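You operate a simulated robot arm through the tools that you are given. There is no shell and no other tool.

Carry out the task below with a simulated robot arm. There is one attempt and no reset: what you move stays moved.

## Task
Switch off the blower, flow analyser, multimeter and power strip, then unplug the charger.
Fine: the plug goes on its rest.

Only the result counts: the job must be done as asked and must still hold three seconds after the hand-in. Knocking over, shifting, dropping, spilling or breaking anything else fails it.

## Robot
A 7-joint arm with a two-finger parallel gripper, fixed in place. Base frame: the origin is at the foot of the arm, x ahead of it, y to its left, z up. Units: m, rad, N and s.
Its first joint turns from -2.601 to 2.601 rad. Payload 3.5 kg.
Tool frame: the origin (TCP) lies between the finger pads and is the grasp point; the fingertips stand 0.023 m ahead of it; z points along the fingers, y is the line along which they close. Largest opening 0.094 m; finger width 0.038, thickness 0.01; the body of the gripper, 0.054 by 0.096 m, starts 0.039 m behind the TCP.
Orientation is told as [roll, pitch, yaw] about the base's x, y, z axes, in that order, counted from this pose: with the fingers straight down and closing along the base's y, the tool's x points along the base's -x, its y along +y and its z along -z.

## Interface
- The arm moves only by the tool move_arm. Its argument "series" is text: rows parted by semicolons, each of 6 numbers parted by spaces: the shift along the base's x, y, z in m, then the turn, a rotation vector about the base's x, y, z in rad. In form: x y z wx wy wz; .... A call has 1 to 20 rows; each row is the pose to reach, as a shift and turn from the pose commanded when the call began. "fingers" is the gripper command, from -1 (shut) to 1 (fully open), values between in proportion, set as the call begins (left out, the last holds). Rows are played at 5 a second. More than 0.05 m and 0.15 rad between two rows, or a gripper value outside its range, and nothing of the call is played. Where a pose cannot be reached the arm comes as near as it can. A force on the tool above 90 N (or 10 N above the force at the start of the call, whichever is more), or a blocked arm, ends the call early, and 0.2 s more pass. The fingers move at their own pace (about 0.153 m/s each) and stop on an object; they squeeze with about 44 N. The grip force told is the motor's: it shows also when the fingers shut on nothing. Time passes only in rows, and 0.2 s behind the last, so rows that repeat a pose let the fingers close. The reply holds the time, the measured pose of the TCP, the force on the tool along the base axes, the opening and the grip force, in the units named above and with some noise, with the torque about the TCP (base axes, N m) and any sound that the robot's microphone picked up.
- Cameras (640 x 400 px; columns grow to the right, rows downward): "scene" is fixed at [0.3999, 0.6494, 1.4098]; the picture's right is [-0.97, -0.24, 0.00], its down [-0.11, 0.42, -0.90] and it looks along [0.22, -0.87, -0.43] (base axes); focal length 343 px, centre (320, 200). "wrist" rides on the gripper at [0.086, 0.016, -0.074] in the tool frame; the picture's right is [-0.18, 0.98, 0.00], its down [-0.58, -0.11, -0.81] and it looks along [-0.79, -0.15, 0.59] (tool axes); focal length 243 px, centre (320, 200). There is no depth. A picture from a camera that has moved, and an enlarged one, comes with that camera's place and axes in the base frame and with its lens.
- capture(camera): a new picture of that camera. No time passes.
- zoom(camera, box): a new picture of the part [left, top, right, bottom] of that camera's present view, enlarged. No time passes.
- close_job(): hands the job in; it is judged then, once.

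Places have to be worked out from the pictures, the camera data and where the tool is seen. Open the gripper and draw the arm clear of the work before you hand the job in, unless the task says otherwise.

The tools are called after ">>>" as name(argument=value, ...) on one line, values as JSON. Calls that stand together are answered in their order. move_arm: Moves the arm, as the interface text tells. Its arguments: {"type":"object","properties":{"series":{"type":"string"},"fingers":{"type":"number"}},"required":["series"]} The other tools are called the same way: capture (camera) takes a picture; zoom (camera, box) takes an enlarged picture of a part of a camera's view; close_job () hands the job in.

At the start:

```text
time: 0.0
eef_pos: [0.5031, -0.6594, 1.1071]
tool_rot: [0.001, 0.0, -0.001]
ft_force: [-0.4, 0.1, 0.9]
wrist_torque: [0.0, 0.0, -0.02]
width: 0.0939
gripper_force: 0.0
```

scene: 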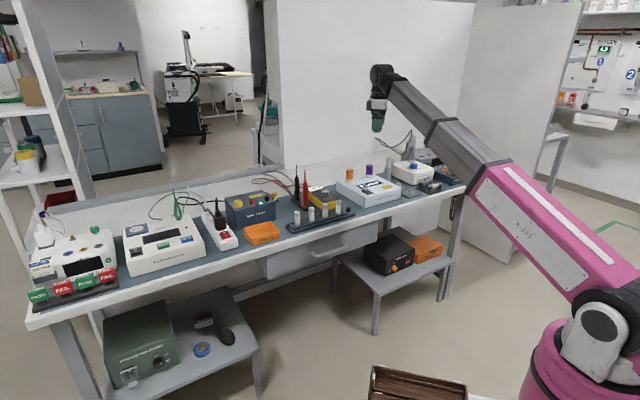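
wrist: 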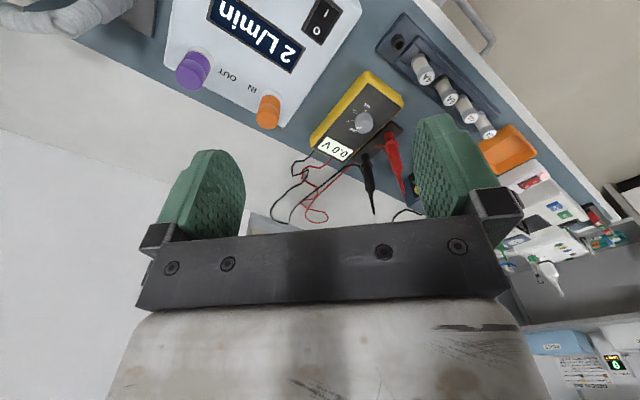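

I start by looking closely at the bench in the scene camera to identify each device, in several enlarged parts.

>>> zoom(camera="scene", box=[20, 200, 180, 310])

>>> zoom(camera="scene", box=[120, 180, 280, 290])

>>> zoom(camera="scene", box=[220, 150, 380, 250])

>>> zoom(camera="scene", box=[330, 120, 490, 220])

>>> zoom(camera="scene", box=[340, 210, 500, 310])

>>> zoom(camera="scene", box=[80, 280, 280, 400])

>>> zoom(camera="wrist", box=[150, 0, 410, 160])

>>> zoom(camera="wrist", box=[380, 0, 640, 400])

```text
3.64 times, centred on (100, 255) of scene
camera zoom: at [0.3999, 0.6494, 1.4098], right [-0.97, -0.24, 0.0], down [-0.11, 0.42, -0.9], along [0.22, -0.87, -0.43], focal length 1248 px, centre (1120, 0)
```

zoom: 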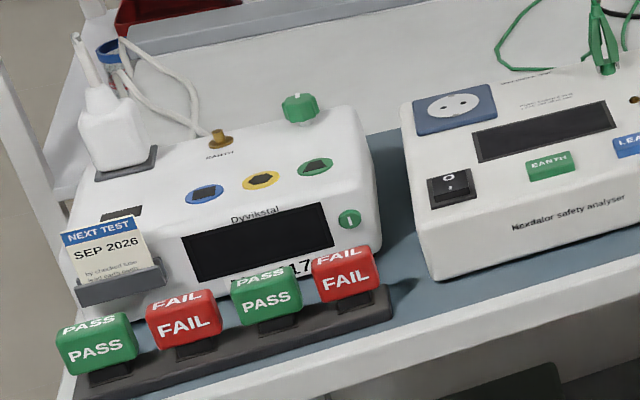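

```text
3.64 times, centred on (200, 235) of scene
camera zoom: at [0.3999, 0.6494, 1.4098], right [-0.97, -0.24, 0.0], down [-0.11, 0.42, -0.9], along [0.22, -0.87, -0.43], focal length 1248 px, centre (756, 73)
```

zoom: 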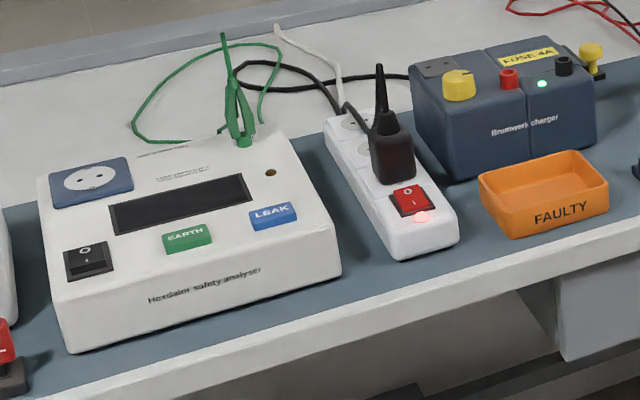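

```text
4.00 times, centred on (300, 200) of scene
camera zoom: at [0.3999, 0.6494, 1.4098], right [-0.97, -0.24, 0.0], down [-0.11, 0.42, -0.9], along [0.22, -0.87, -0.43], focal length 1373 px, centre (400, 200)
```

zoom: 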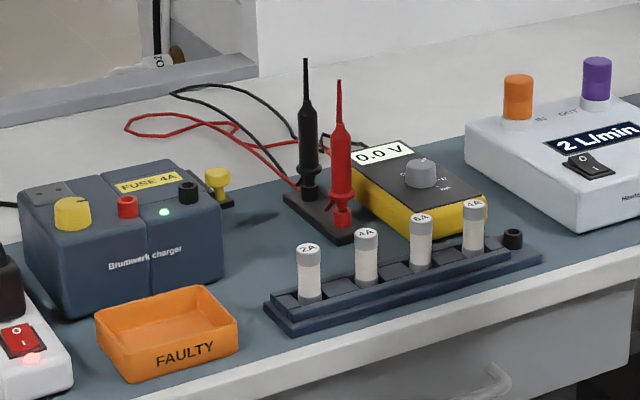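

```text
4.00 times, centred on (410, 170) of scene
camera zoom: at [0.3999, 0.6494, 1.4098], right [-0.97, -0.24, 0.0], down [-0.11, 0.42, -0.9], along [0.22, -0.87, -0.43], focal length 1373 px, centre (-40, 320)
```

zoom: 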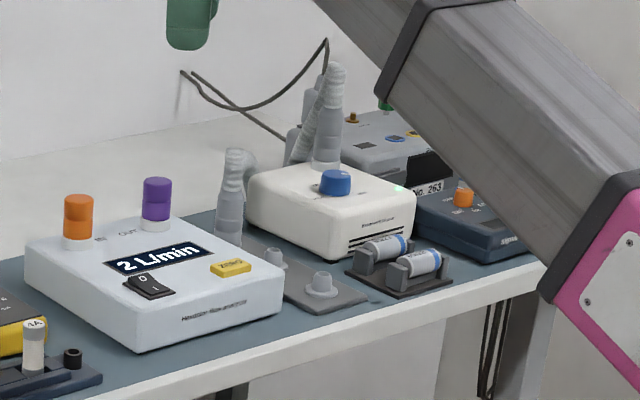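

```text
4.00 times, centred on (420, 260) of scene
camera zoom: at [0.3999, 0.6494, 1.4098], right [-0.97, -0.24, 0.0], down [-0.11, 0.42, -0.9], along [0.22, -0.87, -0.43], focal length 1373 px, centre (-80, -40)
```

zoom: 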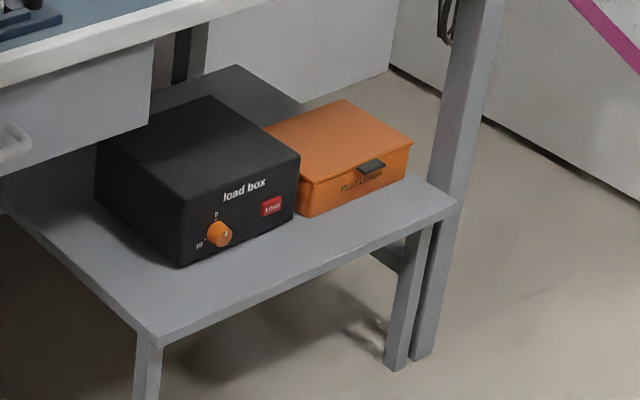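

```text
3.20 times, centred on (180, 340) of scene
camera zoom: at [0.3999, 0.6494, 1.4098], right [-0.97, -0.24, 0.0], down [-0.11, 0.42, -0.9], along [0.22, -0.87, -0.43], focal length 1099 px, centre (768, -248)
```

zoom: 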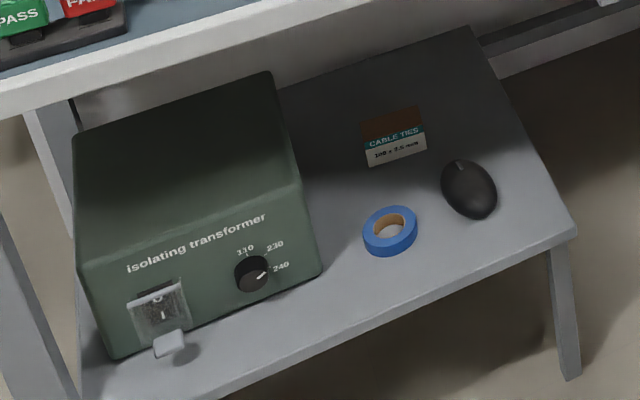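

```text
2.46 times, centred on (280, 80) of wrist
camera zoom: at [0.4147, -0.6425, 1.1812], right [0.18, 0.98, 0.0], down [0.58, -0.11, 0.81], along [0.79, -0.15, -0.59], focal length 597 px, centre (418, 495)
```

zoom: 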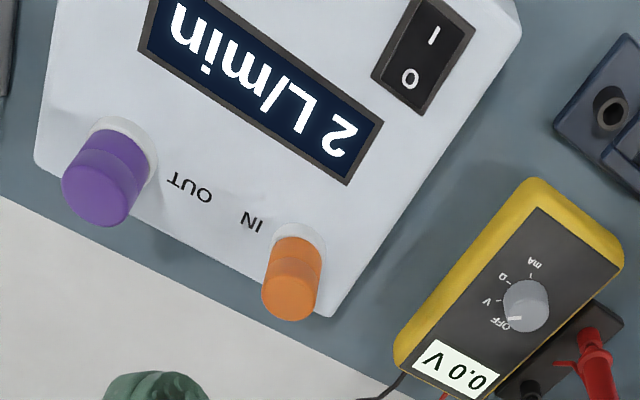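

```text
1.00 times, centred on (510, 200) of wrist (not enlarged: the box is as wide or as high as the picture)
camera zoom: at [0.4147, -0.6425, 1.1812], right [0.18, 0.98, 0.0], down [0.58, -0.11, 0.81], along [0.79, -0.15, -0.59], focal length 243 px, centre (130, 200)
```

zoom: 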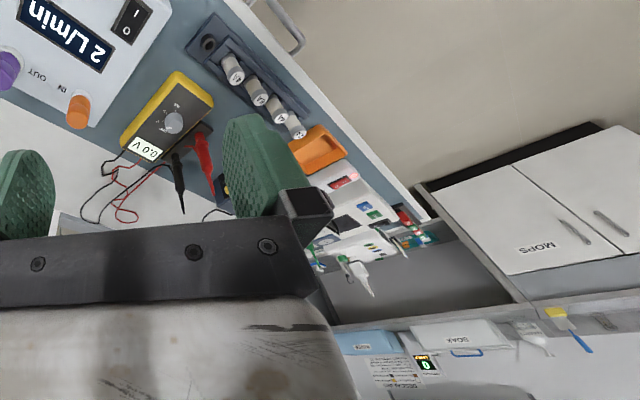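

The bench runs diagonally at the robot's front right. I zoom further into the likely blower, the charger with its plug and cables, and the analyser to read their labels and switch positions.

>>> zoom(camera="scene", box=[375, 130, 475, 200])

>>> zoom(camera="scene", box=[195, 180, 285, 250])

>>> zoom(camera="scene", box=[330, 160, 410, 215])

>>> zoom(camera="scene", box=[260, 160, 350, 230])

```text
5.71 times, centred on (425, 165) of scene
camera zoom: at [0.3999, 0.6494, 1.4098], right [-0.97, -0.24, 0.0], down [-0.11, 0.42, -0.9], along [0.22, -0.87, -0.43], focal length 1962 px, centre (-280, 400)
```

zoom: 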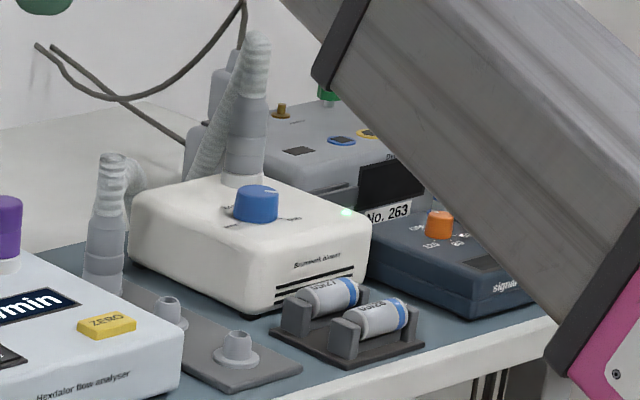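

```text
5.71 times, centred on (240, 215) of scene
camera zoom: at [0.3999, 0.6494, 1.4098], right [-0.97, -0.24, 0.0], down [-0.11, 0.42, -0.9], along [0.22, -0.87, -0.43], focal length 1962 px, centre (777, 114)
```

zoom: 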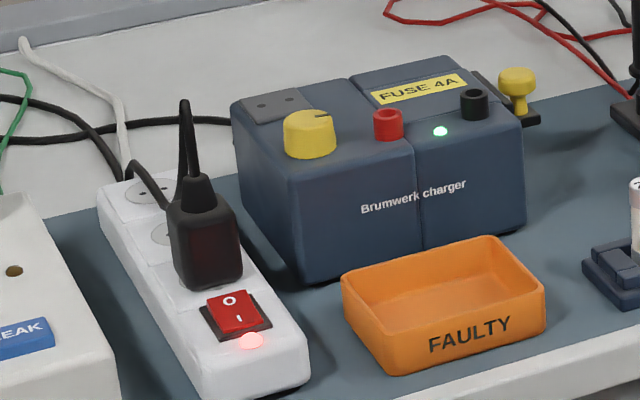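

```text
7.27 times, centred on (370, 188) of scene
camera zoom: at [0.3999, 0.6494, 1.4098], right [-0.97, -0.24, 0.0], down [-0.11, 0.42, -0.9], along [0.22, -0.87, -0.43], focal length 2497 px, centre (-44, 291)
```

zoom: 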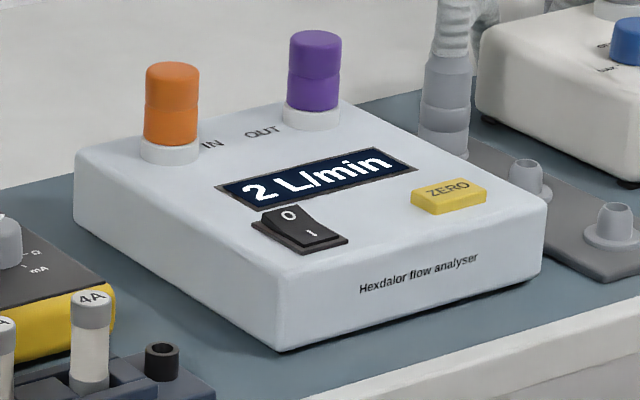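

```text
5.71 times, centred on (305, 195) of scene
camera zoom: at [0.3999, 0.6494, 1.4098], right [-0.97, -0.24, 0.0], down [-0.11, 0.42, -0.9], along [0.22, -0.87, -0.43], focal length 1962 px, centre (406, 229)
```

zoom: 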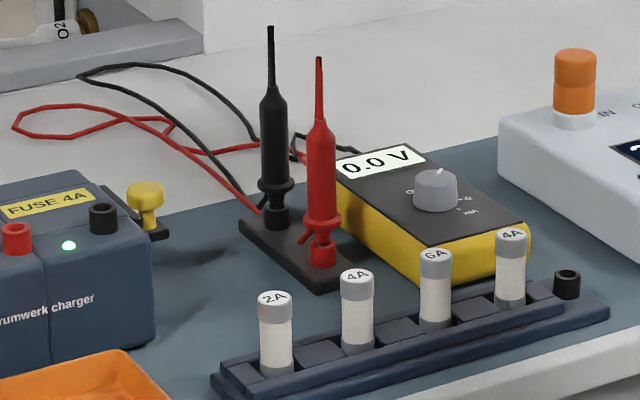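

The "Brumwerk blower" is the white box with the blue knob, the "Hexdalor flow analyser" has a rocker, and the charger's black plug sits in the power strip. I turn the tool to face the bench squarely and move over the right end for a close look at the blower from the wrist camera.

>>> move_arm(series="-0.038 -0.012 0 0 0 -0.087; -0.077 -0.023 0 0 0 -0.174; -0.115 -0.035 0 0 0 -0.262; -0.154 -0.047 0 0 0 -0.349; -0.193 -0.058 0 0 0 -0.436; -0.231 -0.07 0 0 0 -0.523; -0.27 -0.082 0 0 0 -0.611; -0.308 -0.093 0 0 0 -0.698; -0.347 -0.105 0 0 0 -0.785", fingers=1)

>>> capture(camera="wrist")

>>> capture(camera="scene")

```text
time: 1.5
eef_pos: [0.2544, -0.7394, 1.106]
tool_rot: [-0.008, 0.0, -0.532]
ft_force: [-15.7, -11.5, -2.8]
wrist_torque: [0.94, -1.65, 1.84]
width: 0.0941
gripper_force: 0.1
stopped in row 7: the force on the tool passed its limit at 110 N (the readings are from after the stop); the commanded pose is now the measured one
```

```text
taken
camera wrist: at [0.1858, -0.6804, 1.1812], right [0.66, 0.75, -0.01], down [0.45, -0.38, 0.81], along [0.61, -0.53, -0.59], focal length 243 px, centre (320, 200)
```

wrist: 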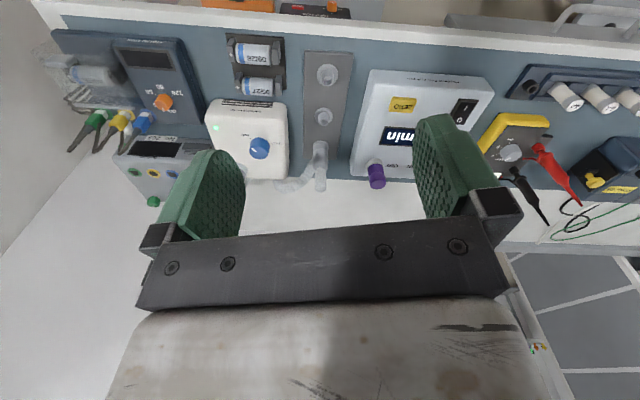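

```text
taken
```

scene: 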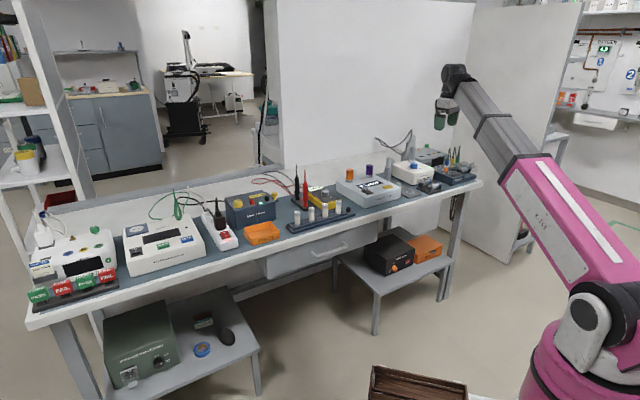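

The move was stopped by a contact force pushing about sideways along the bench; I look closely at the hand and its surroundings before doing anything else.

>>> zoom(camera="scene", box=[400, 40, 560, 140])

>>> zoom(camera="scene", box=[370, 120, 490, 200])

>>> zoom(camera="wrist", box=[20, 20, 360, 220])

>>> zoom(camera="wrist", box=[340, 40, 640, 260])

```text
4.00 times, centred on (480, 90) of scene
camera zoom: at [0.3999, 0.6494, 1.4098], right [-0.97, -0.24, 0.0], down [-0.11, 0.42, -0.9], along [0.22, -0.87, -0.43], focal length 1373 px, centre (-320, 640)
```

zoom: 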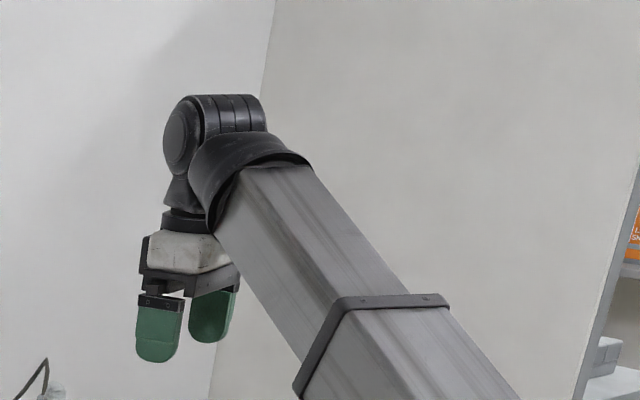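

```text
5.00 times, centred on (430, 160) of scene
camera zoom: at [0.3999, 0.6494, 1.4098], right [-0.97, -0.24, 0.0], down [-0.11, 0.42, -0.9], along [0.22, -0.87, -0.43], focal length 1717 px, centre (-230, 400)
```

zoom: 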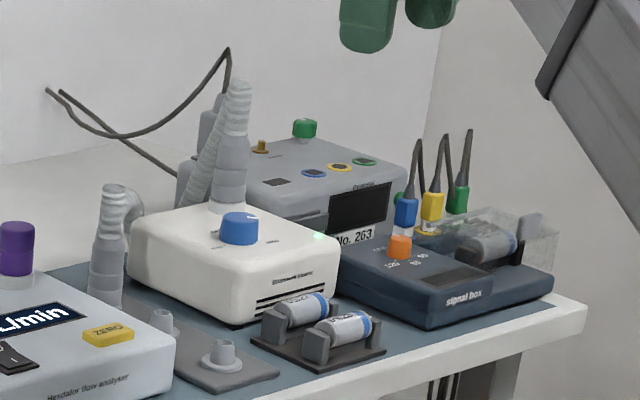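

```text
1.88 times, centred on (190, 120) of wrist
camera zoom: at [0.1858, -0.6804, 1.1812], right [0.66, 0.75, -0.01], down [0.45, -0.38, 0.81], along [0.61, -0.53, -0.59], focal length 457 px, centre (565, 351)
```

zoom: 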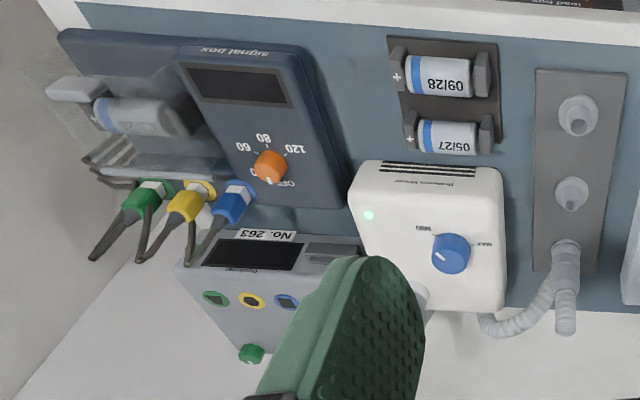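

```text
1.82 times, centred on (490, 150) of wrist
camera zoom: at [0.1858, -0.6804, 1.1812], right [0.66, 0.75, -0.01], down [0.45, -0.38, 0.81], along [0.61, -0.53, -0.59], focal length 441 px, centre (11, 291)
```

zoom: 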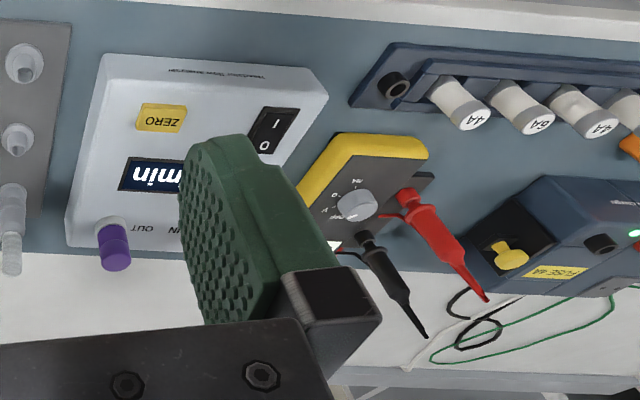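

The hand's rear touched the robot's own forearm (folded in too close); nothing on the bench was touched. I move outward along the bench's depth, then finish the yaw.

>>> move_arm(series="0.025 -0.025 0 0 0 0.03; 0.05 -0.05 0 0 0 0; 0.07 -0.08 0 0 0 -0.05; 0.09 -0.11 0 0 0 -0.15; 0.08 -0.13 0 0 0 -0.25")

>>> capture(camera="wrist")

>>> zoom(camera="wrist", box=[200, 0, 440, 150])

```text
time: 2.2
eef_pos: [0.3088, -0.7986, 1.1059]
tool_rot: [-0.009, 0.006, -0.519]
ft_force: [-13.4, -12.3, -6.6]
wrist_torque: [0.87, -1.7, 1.79]
width: 0.0942
gripper_force: 0.2
stopped in row 3: the force on the tool passed its limit at 117 N (the readings are from after the stop); the commanded pose is now the measured one
```

```text
taken
camera wrist: at [0.2403, -0.7405, 1.1797], right [0.65, 0.76, -0.01], down [0.46, -0.38, 0.8], along [0.61, -0.53, -0.59], focal length 243 px, centre (320, 200)
```

wrist: 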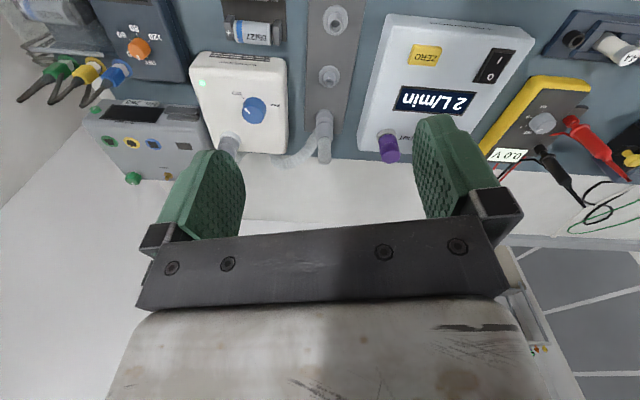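

```text
2.67 times, centred on (320, 75) of wrist
camera zoom: at [0.2403, -0.7405, 1.1797], right [0.65, 0.76, -0.01], down [0.46, -0.38, 0.8], along [0.61, -0.53, -0.59], focal length 647 px, centre (320, 533)
```

zoom: 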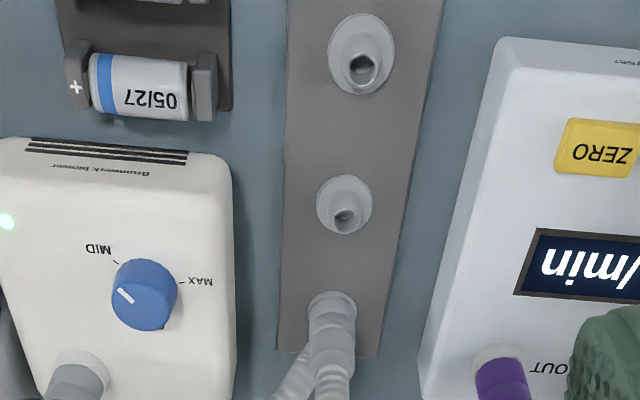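

Again the wrist camera side met the forearm when yawing further, so at this height yaw must stay nearer to zero here. I back the yaw off a little and view the arm posture.

>>> move_arm(series="0.01 -0.01 0 0 0 0.06; 0.02 -0.02 0 0 0 0.12; 0.02 -0.02 -0.02 0 0 0.12; 0.02 -0.02 -0.05 0 0 0.12; 0.02 -0.02 -0.08 0 0 0.12")

>>> capture(camera="wrist")

>>> capture(camera="scene")

```text
time: 3.4
eef_pos: [0.3286, -0.8184, 1.0263]
tool_rot: [-0.01, 0.005, -0.402]
ft_force: [0.3, 0.1, -0.3]
wrist_torque: [0.01, 0.01, -0.01]
width: 0.0938
gripper_force: 0.2
```

```text
taken
camera wrist: at [0.2546, -0.7695, 1.1002], right [0.55, 0.83, -0.01], down [0.5, -0.32, 0.8], along [0.67, -0.45, -0.59], focal length 243 px, centre (320, 200)
```

wrist: 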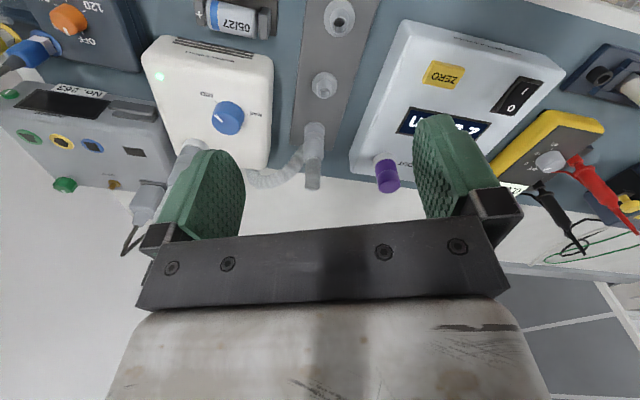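

```text
taken
```

scene: 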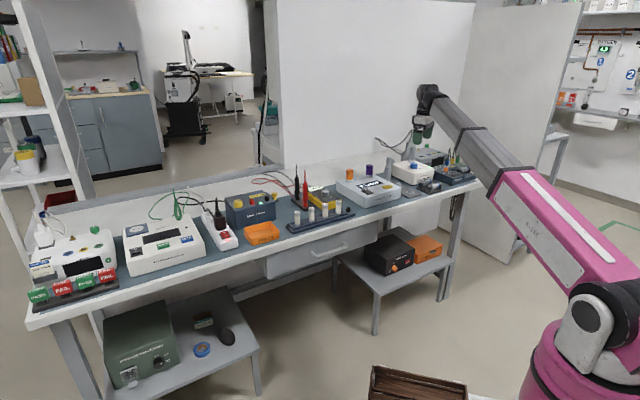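

The arm is free now. I zoom the wrist view on the blower's knob to read its positions, and on the analyser and multimeter.

>>> zoom(camera="wrist", box=[140, 30, 300, 130])

>>> zoom(camera="wrist", box=[180, 75, 280, 135])

>>> zoom(camera="wrist", box=[400, 20, 640, 190])

```text
4.00 times, centred on (220, 80) of wrist
camera zoom: at [0.2546, -0.7695, 1.1002], right [0.55, 0.83, -0.01], down [0.5, -0.32, 0.8], along [0.67, -0.45, -0.59], focal length 970 px, centre (720, 680)
```

zoom: 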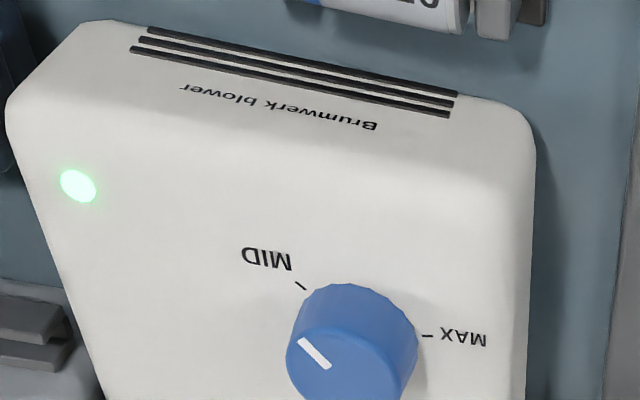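

```text
6.40 times, centred on (230, 105) of wrist
camera zoom: at [0.2546, -0.7695, 1.1002], right [0.55, 0.83, -0.01], down [0.5, -0.32, 0.8], along [0.67, -0.45, -0.59], focal length 1553 px, centre (896, 808)
```

zoom: 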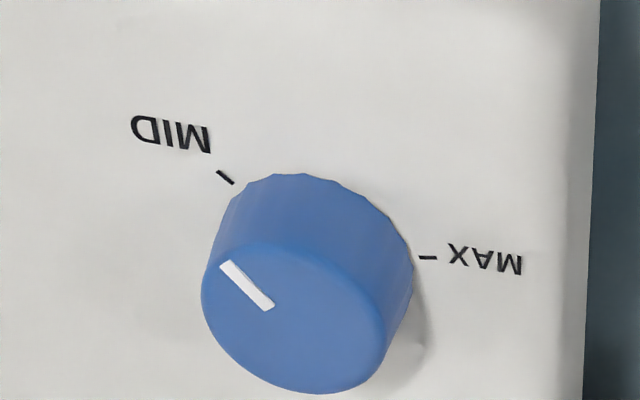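

```text
2.35 times, centred on (520, 105) of wrist
camera zoom: at [0.2546, -0.7695, 1.1002], right [0.55, 0.83, -0.01], down [0.5, -0.32, 0.8], along [0.67, -0.45, -0.59], focal length 571 px, centre (-151, 424)
```

zoom: 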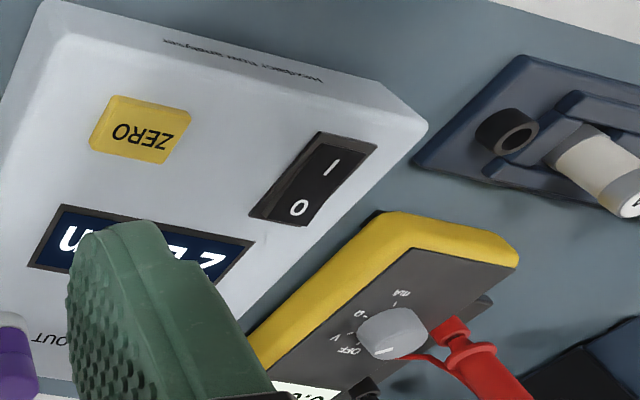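

The blue knob points at MID; a third position must be hidden behind it. I zoom the scene camera at the blower's knob for the remaining label.

>>> zoom(camera="scene", box=[394, 155, 434, 180])

>>> zoom(camera="scene", box=[312, 185, 344, 205])

>>> zoom(camera="scene", box=[340, 175, 400, 212])

```text
16.00 times, centred on (414, 168) of scene
camera zoom: at [0.3999, 0.6494, 1.4098], right [-0.97, -0.24, 0.0], down [-0.11, 0.42, -0.9], along [0.22, -0.87, -0.43], focal length 5493 px, centre (-1184, 720)
```

zoom: 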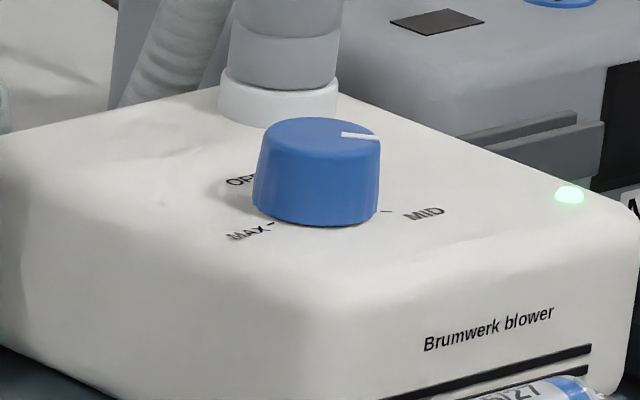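

```text
16.00 times, centred on (328, 195) of scene
camera zoom: at [0.3999, 0.6494, 1.4098], right [-0.97, -0.24, 0.0], down [-0.11, 0.42, -0.9], along [0.22, -0.87, -0.43], focal length 5493 px, centre (192, 280)
```

zoom: 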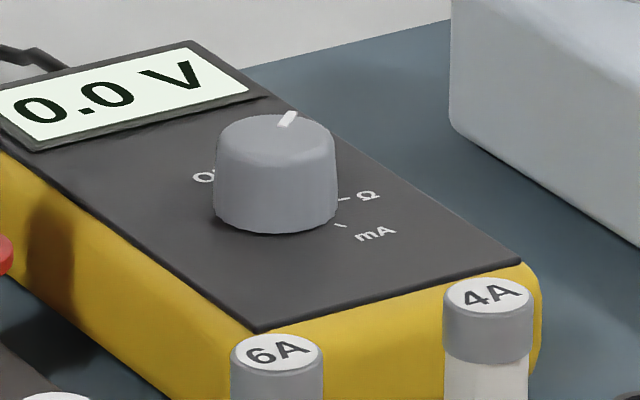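

```text
10.67 times, centred on (370, 194) of scene
camera zoom: at [0.3999, 0.6494, 1.4098], right [-0.97, -0.24, 0.0], down [-0.11, 0.42, -0.9], along [0.22, -0.87, -0.43], focal length 3662 px, centre (-213, 269)
```

zoom: 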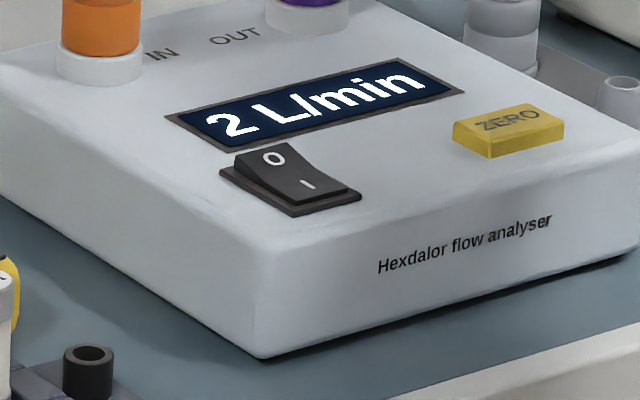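

Blower: OFF lies at the back, MID toward −x and MAX toward the front-left, so turning counter-clockwise from MID leads to OFF. Analyser rocker is on with the '0' end raised; multimeter points to V. Now I move to view the charger, power strip and the plug's rest, keeping the wrist camera away from the forearm.

>>> move_arm(series="0.035 0.03 0.003 0 0 0.064; 0.07 0.061 0.006 0 0 0.128; 0.105 0.092 0.009 0 0 0.192; 0.14 0.122 0.012 0 0 0.256; 0.175 0.153 0.015 0 0 0.32; 0.21 0.183 0.018 0 0 0.384; 0.245 0.214 0.021 0 0 0.448; 0.28 0.244 0.024 0 0 0.512; 0.315 0.275 0.027 0 0 0.576; 0.35 0.305 0.03 0 0 0.64; 0.385 0.336 0.03 0 0 0.704; 0.42 0.366 0.03 0 0 0.768; 0.455 0.397 0.03 0 0 0.832; 0.49 0.427 0.03 0 0 0.896; 0.525 0.458 0.03 0 0 0.96")

>>> capture(camera="wrist")

>>> capture(camera="scene")

```text
time: 6.6
eef_pos: [0.8522, -0.3609, 1.0577]
tool_rot: [-0.01, 0.007, 0.556]
ft_force: [0.3, 0.6, -0.1]
wrist_torque: [0.02, -0.01, 0.01]
width: 0.0941
gripper_force: 0.1
```

```text
taken
camera wrist: at [0.768, -0.3918, 1.1317], right [-0.36, 0.93, -0.01], down [0.55, 0.22, 0.8], along [0.75, 0.29, -0.59], focal length 243 px, centre (320, 200)
```

wrist: 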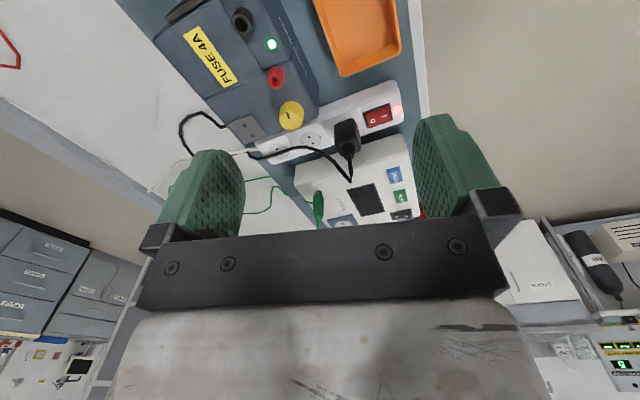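

```text
taken
```

scene: 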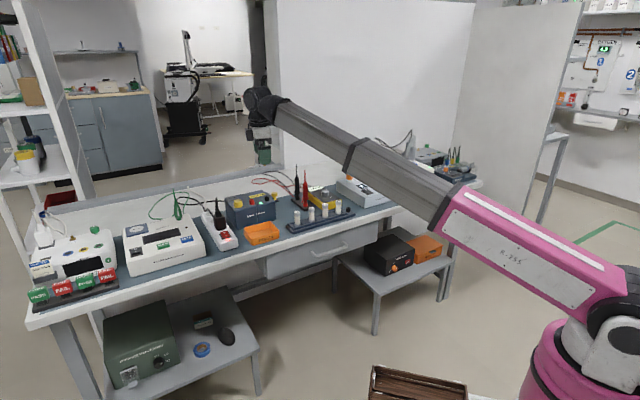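

Now I zoom on the charger, power strip and the grey plate on the charger's top, which may be the plug's rest.

>>> zoom(camera="wrist", box=[140, 0, 440, 200])

>>> zoom(camera="wrist", box=[220, 80, 420, 200])

>>> zoom(camera="scene", box=[195, 185, 245, 250])

>>> zoom(camera="scene", box=[220, 185, 290, 230])

```text
2.00 times, centred on (290, 100) of wrist
camera zoom: at [0.768, -0.3918, 1.1317], right [-0.36, 0.93, -0.01], down [0.55, 0.22, 0.8], along [0.75, 0.29, -0.59], focal length 485 px, centre (380, 400)
```

zoom: 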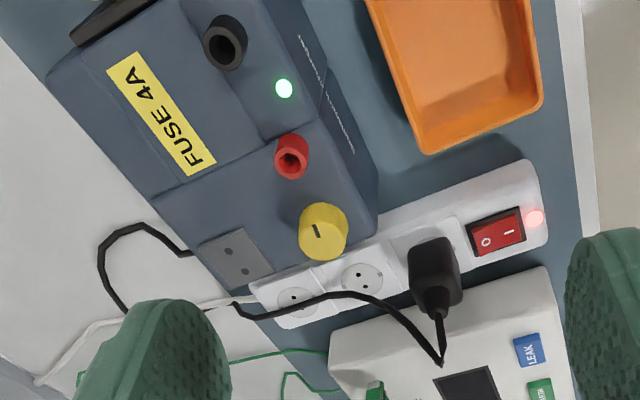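

```text
3.20 times, centred on (320, 140) of wrist
camera zoom: at [0.768, -0.3918, 1.1317], right [-0.36, 0.93, -0.01], down [0.55, 0.22, 0.8], along [0.75, 0.29, -0.59], focal length 776 px, centre (320, 392)
```

zoom: 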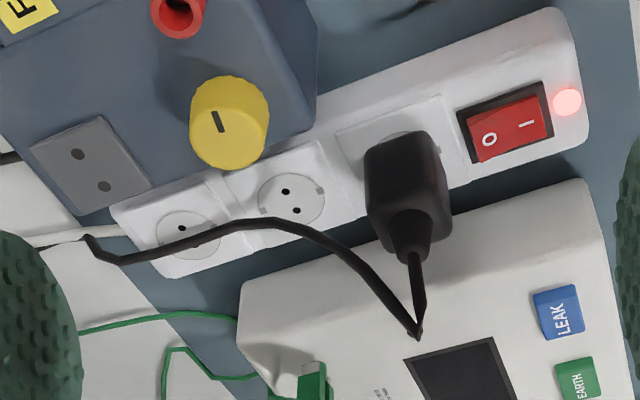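

```text
6.15 times, centred on (220, 218) of scene
camera zoom: at [0.3999, 0.6494, 1.4098], right [-0.97, -0.24, 0.0], down [-0.11, 0.42, -0.9], along [0.22, -0.87, -0.43], focal length 2113 px, centre (935, 92)
```

zoom: 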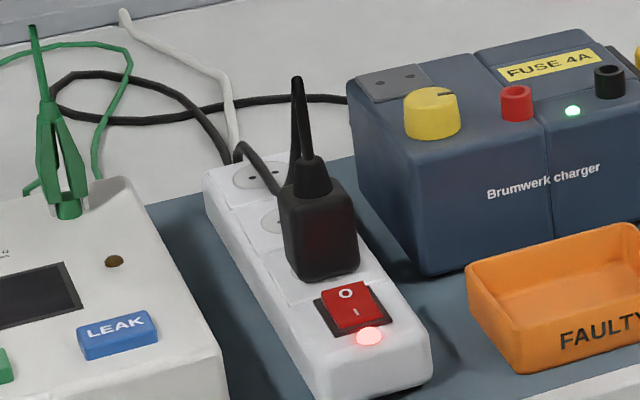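

```text
8.89 times, centred on (255, 208) of scene
camera zoom: at [0.3999, 0.6494, 1.4098], right [-0.97, -0.24, 0.0], down [-0.11, 0.42, -0.9], along [0.22, -0.87, -0.43], focal length 3052 px, centre (898, 133)
```

zoom: 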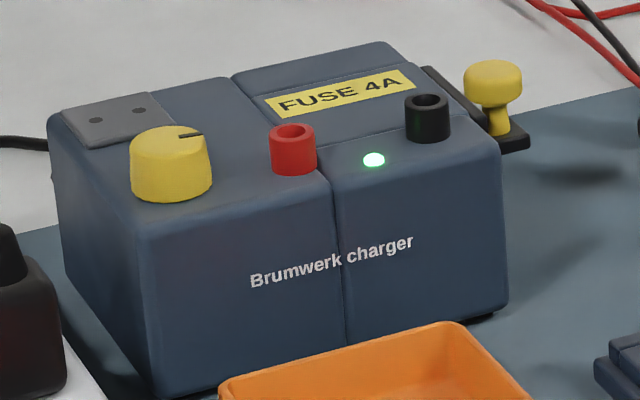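

The grey two-hole plate on the charger's top (≈[1.01, −0.41, 0.85]) matches a plug rest; the plug sits in the front socket at ≈[0.985, −0.264], switch 'O' end ≈[0.954, −0.232, 0.81]. I'll follow the listed order, so I go back toward the blower first, keeping the same safe yaw relation.

>>> move_arm(series="-0.035 -0.03 0 0 0 -0.064; -0.07 -0.061 0 0 0 -0.128; -0.105 -0.092 0 0 0 -0.192; -0.14 -0.122 0 0 0 -0.256; -0.175 -0.153 0 0 0 -0.32; -0.21 -0.183 0 0 0 -0.384; -0.245 -0.214 0 0 0 -0.448; -0.28 -0.244 0 0 0 -0.512; -0.315 -0.275 0 0 0 -0.576; -0.35 -0.305 0 0 0 -0.64; -0.385 -0.336 0 0 0 -0.704; -0.42 -0.366 0 0 0 -0.768; -0.455 -0.397 0 0 0 -0.832; -0.49 -0.427 0 0 0 -0.896; -0.525 -0.458 0 0 0 -0.96")

```text
time: 9.8
eef_pos: [0.3279, -0.819, 1.0552]
tool_rot: [-0.008, 0.004, -0.404]
ft_force: [-0.2, 0.9, -0.7]
wrist_torque: [-0.03, 0.01, -0.01]
width: 0.094
gripper_force: 0.1
```

Next I tilt the tool outward by 0.4 rad (fingers pointing away from the robot), which opens the wrist angle and extends reach, at safe height.

>>> move_arm(series="0 0 0 -0.094 -0.034 0; 0 0 0 -0.188 -0.068 0; 0 0 0 -0.282 -0.103 0; 0 0 0 -0.376 -0.137 0")

>>> capture(camera="scene")

>>> capture(camera="wrist")

```text
time: 10.8
eef_pos: [0.3288, -0.8194, 1.0563]
tool_rot: [-0.308, -0.267, -0.363]
ft_force: [-0.3, -0.9, 0.6]
wrist_torque: [0.01, 0.0, -0.04]
width: 0.0939
gripper_force: 0.0
```

```text
taken
```

scene: 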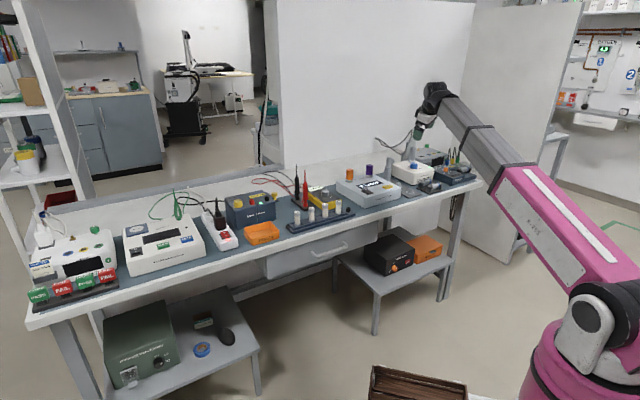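

```text
taken
camera wrist: at [0.2463, -0.7459, 1.0965], right [0.57, 0.78, -0.24], down [0.38, 0.01, 0.93], along [0.73, -0.62, -0.29], focal length 243 px, centre (320, 200)
```

wrist: 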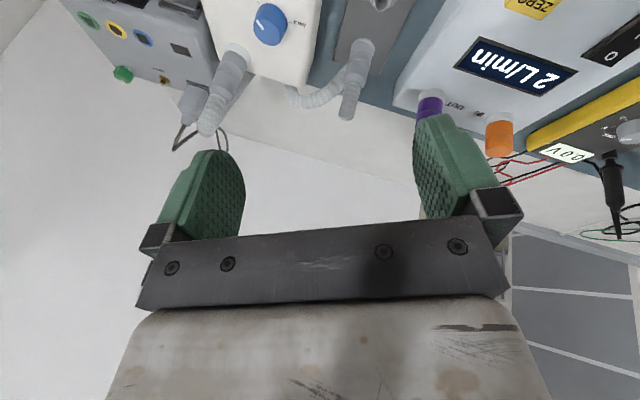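

The tilt is clean. Now I turn about the tool's own axis so the fingers' closing line becomes horizontal and tangential.

>>> move_arm(series="0 0 0 0.0156 -0.0429 -0.1079; 0 0 0 0.0311 -0.0857 -0.2157; 0 0 0 0.0467 -0.1286 -0.3236; 0 0 0 0.0623 -0.1714 -0.4314; 0 0 0 0.0779 -0.2143 -0.5393; 0 0 0 0.0934 -0.2571 -0.6471; 0 0 0 0.109 -0.3 -0.755")

>>> capture(camera="wrist")

>>> zoom(camera="scene", box=[370, 60, 530, 200])

```text
time: 12.4
eef_pos: [0.3289, -0.8196, 1.0566]
tool_rot: [-0.008, -0.393, -1.224]
ft_force: [-0.2, 0.1, 0.0]
wrist_torque: [0.02, 0.0, 0.03]
width: 0.0942
gripper_force: 0.1
```

```text
taken
camera wrist: at [0.3062, -0.7099, 1.0908], right [0.98, 0.17, 0.06], down [-0.02, -0.25, 0.97], along [0.18, -0.95, -0.24], focal length 243 px, centre (320, 200)
```

wrist: 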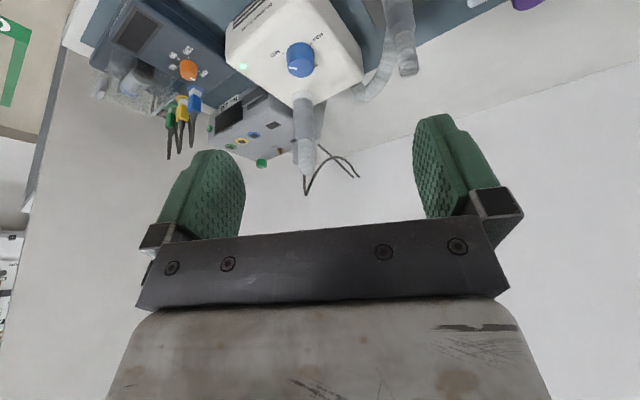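

```text
2.86 times, centred on (450, 130) of scene
camera zoom: at [0.3999, 0.6494, 1.4098], right [-0.97, -0.24, 0.0], down [-0.11, 0.42, -0.9], along [0.22, -0.87, -0.43], focal length 981 px, centre (-51, 400)
```

zoom: 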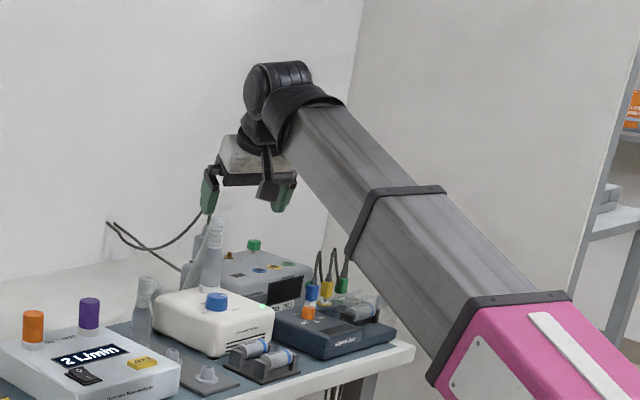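

Orientation reached (pitch −0.39, yaw −1.22), and the knob is visible ahead. I zoom on it to refine its position.

>>> zoom(camera="wrist", box=[230, 0, 390, 100])

```text
4.00 times, centred on (310, 50) of wrist
camera zoom: at [0.3062, -0.7099, 1.0908], right [0.98, 0.17, 0.06], down [-0.02, -0.25, 0.97], along [0.18, -0.95, -0.24], focal length 970 px, centre (360, 800)
```

zoom: 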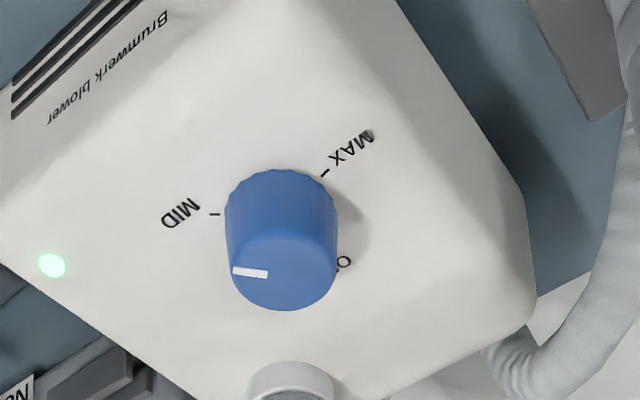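

Triangulating two wrist views gives the blower knob's top centre ≈[0.342, −0.966, 0.852], blower top ≈0.835, knob ≈36 mm across. I half-open the fingers and move to a hover above it with this tilt.

>>> move_arm(series="0.0025 -0.035 -0.02 0 0 0; 0.005 -0.07 -0.04 0 0 0; 0.0075 -0.105 -0.07 0 0 0; 0.01 -0.139 -0.1 0 0 0; 0.01 -0.139 -0.13 0 0 0", fingers=0.3)

>>> capture(camera="wrist")

>>> zoom(camera="scene", box=[370, 90, 490, 200])

```text
time: 13.6
eef_pos: [0.3372, -0.9583, 0.925]
tool_rot: [-0.008, -0.396, -1.222]
ft_force: [0.4, -0.7, -0.3]
wrist_torque: [0.01, 0.04, 0.01]
width: 0.0613
gripper_force: 0.1
```

```text
taken
camera wrist: at [0.3137, -0.8499, 0.9581], right [0.98, 0.17, 0.06], down [-0.02, -0.25, 0.97], along [0.18, -0.95, -0.24], focal length 243 px, centre (320, 200)
```

wrist: 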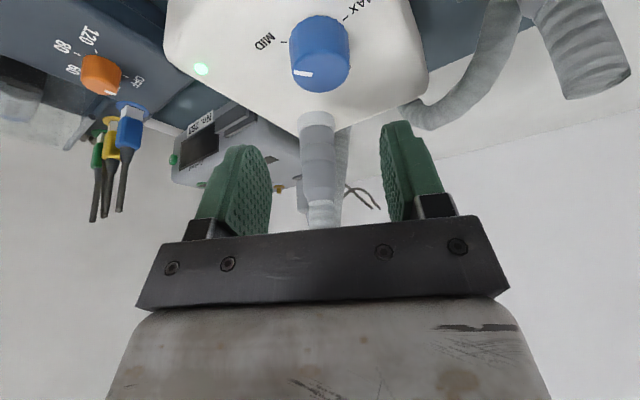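

```text
3.64 times, centred on (430, 145) of scene
camera zoom: at [0.3999, 0.6494, 1.4098], right [-0.97, -0.24, 0.0], down [-0.11, 0.42, -0.9], along [0.22, -0.87, -0.43], focal length 1248 px, centre (-80, 400)
```

zoom: 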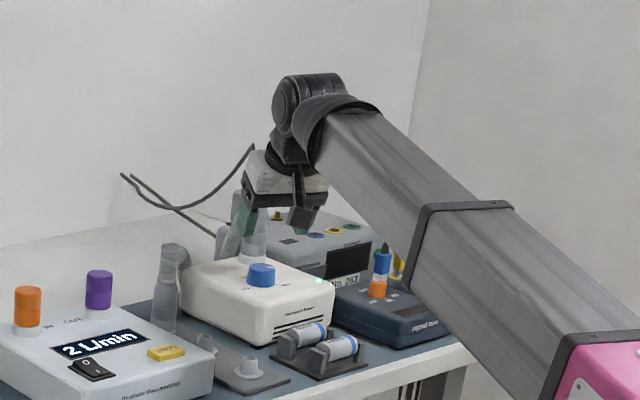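

The position checks out (knob at ≈[0.341, −0.965]). I pre-rotate −0.5 rad about the knob's axis and descend partway, then check the alignment.

>>> move_arm(series="0.0014 0.0002 0 0 0 -0.125; 0.0028 0.0004 0 0 0 -0.25; 0.0042 0.0006 0 0 0 -0.375; 0.0055 0.0007 0 0 0 -0.5; 0.0055 0.0007 -0.025 0 0 -0.5; 0.0055 0.0007 -0.045 0 0 -0.5")

>>> capture(camera="wrist")

>>> zoom(camera="scene", box=[385, 130, 445, 190])

```text
time: 15.0
eef_pos: [0.3427, -0.9575, 0.8812]
tool_rot: [-0.009, -0.394, -1.726]
ft_force: [0.0, 0.2, 0.1]
wrist_torque: [-0.02, 0.01, -0.02]
width: 0.061
gripper_force: 0.1
```

```text
taken
camera wrist: at [0.3746, -0.8519, 0.915], right [0.95, -0.32, 0.06], down [-0.14, -0.21, 0.97], along [-0.3, -0.92, -0.24], focal length 243 px, centre (320, 200)
```

wrist: 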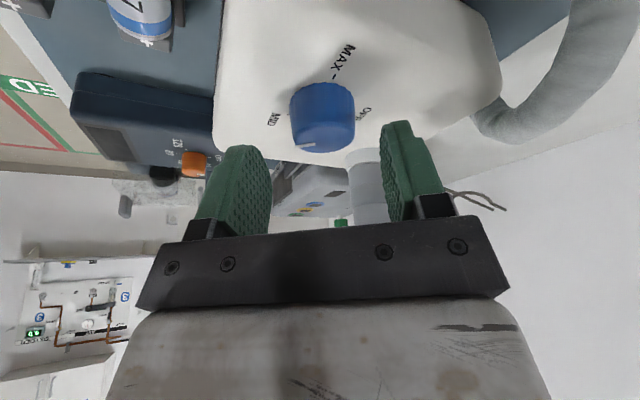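

```text
6.67 times, centred on (415, 160) of scene
camera zoom: at [0.3999, 0.6494, 1.4098], right [-0.97, -0.24, 0.0], down [-0.11, 0.42, -0.9], along [0.22, -0.87, -0.43], focal length 2289 px, centre (-313, 467)
```

zoom: 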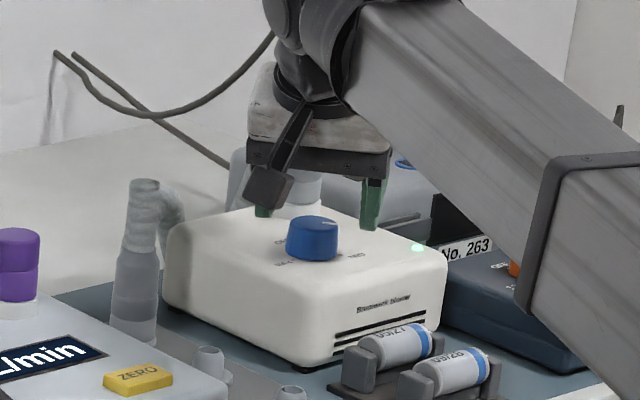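

I can now see the OFF label to the right of the knob. I zoom in to measure where its tick is relative to the pointer.

>>> zoom(camera="wrist", box=[250, 30, 410, 170])

```text
2.86 times, centred on (330, 100) of wrist
camera zoom: at [0.3746, -0.8519, 0.915], right [0.95, -0.32, 0.06], down [-0.14, -0.21, 0.97], along [-0.3, -0.92, -0.24], focal length 693 px, centre (291, 486)
```

zoom: 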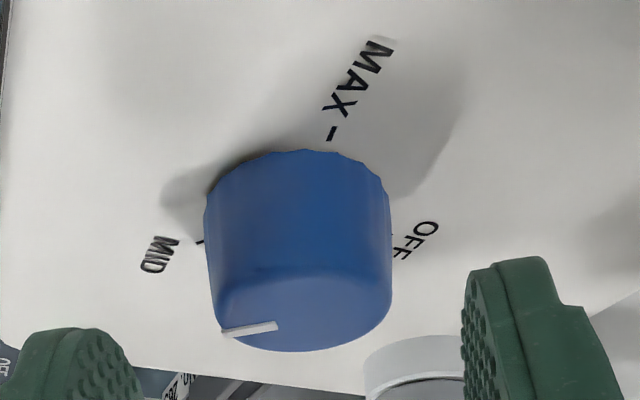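

OFF's tick lies at azimuth ≈−44° while the pointer is at ≈185°, so ≈131° of counter-clockwise turn is needed. I descend so the fingertips straddle the knob.

>>> move_arm(series="0 0 -0.01 0 0 0; 0 0 -0.018 0 0 0; 0 0 -0.023 0 0 0")

>>> capture(camera="wrist")

>>> zoom(camera="scene", box=[385, 130, 445, 190])

```text
time: 15.8
eef_pos: [0.3435, -0.957, 0.8581]
tool_rot: [-0.007, -0.394, -1.722]
ft_force: [0.2, 1.1, 1.4]
wrist_torque: [0.0, -0.05, 0.02]
width: 0.0609
gripper_force: 0.0
```

```text
taken
camera wrist: at [0.3751, -0.8514, 0.893], right [0.95, -0.32, 0.06], down [-0.14, -0.21, 0.97], along [-0.3, -0.92, -0.24], focal length 243 px, centre (320, 200)
```

wrist: 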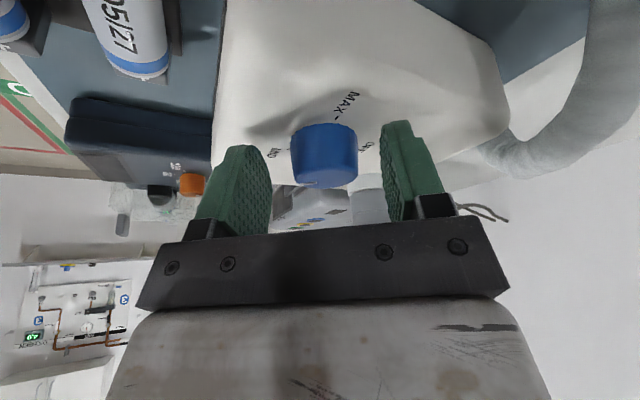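

```text
6.67 times, centred on (415, 160) of scene
camera zoom: at [0.3999, 0.6494, 1.4098], right [-0.97, -0.24, 0.0], down [-0.11, 0.42, -0.9], along [0.22, -0.87, -0.43], focal length 2289 px, centre (-313, 467)
```

zoom: 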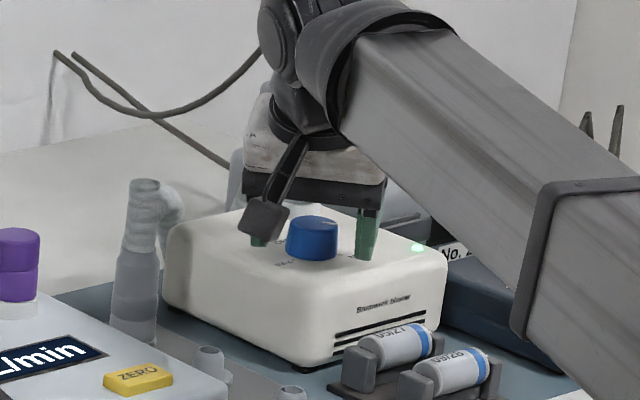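

The knob sits between the fingertips, about 1.5 mm off centre by image; I correct this small offset and then close on it.

>>> move_arm(series="0.0015 -0.0002 0 0 0 0")

>>> move_arm(series="0 0 0 0 0 0; 0 0 0 0 0 0; 0 0 0 0 0 0", fingers=-1)

>>> capture(camera="wrist")

```text
time: 16.2
eef_pos: [0.3452, -0.9568, 0.8591]
tool_rot: [-0.009, -0.395, -1.722]
ft_force: [-3.0, 1.9, 4.4]
wrist_torque: [0.08, -0.05, 0.13]
width: 0.0592
gripper_force: 0.0
```

```text
time: 17.0
eef_pos: [0.3457, -0.9575, 0.859]
tool_rot: [-0.006, -0.395, -1.722]
ft_force: [2.5, 0.8, 6.5]
wrist_torque: [0.16, -0.12, 0.0]
width: 0.0345
gripper_force: 45.3
```

```text
taken
camera wrist: at [0.3769, -0.8518, 0.8929], right [0.95, -0.32, 0.06], down [-0.14, -0.21, 0.97], along [-0.3, -0.92, -0.24], focal length 243 px, centre (320, 200)
```

wrist: 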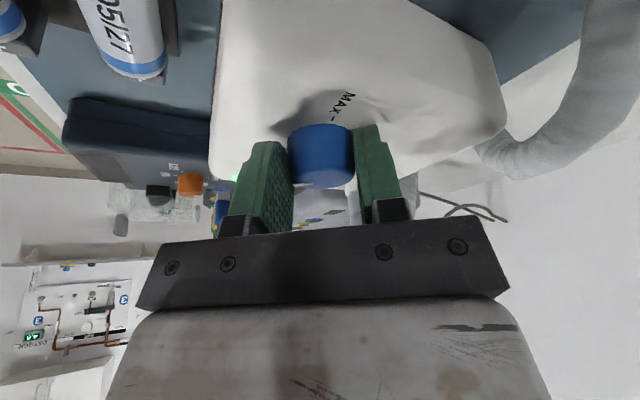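

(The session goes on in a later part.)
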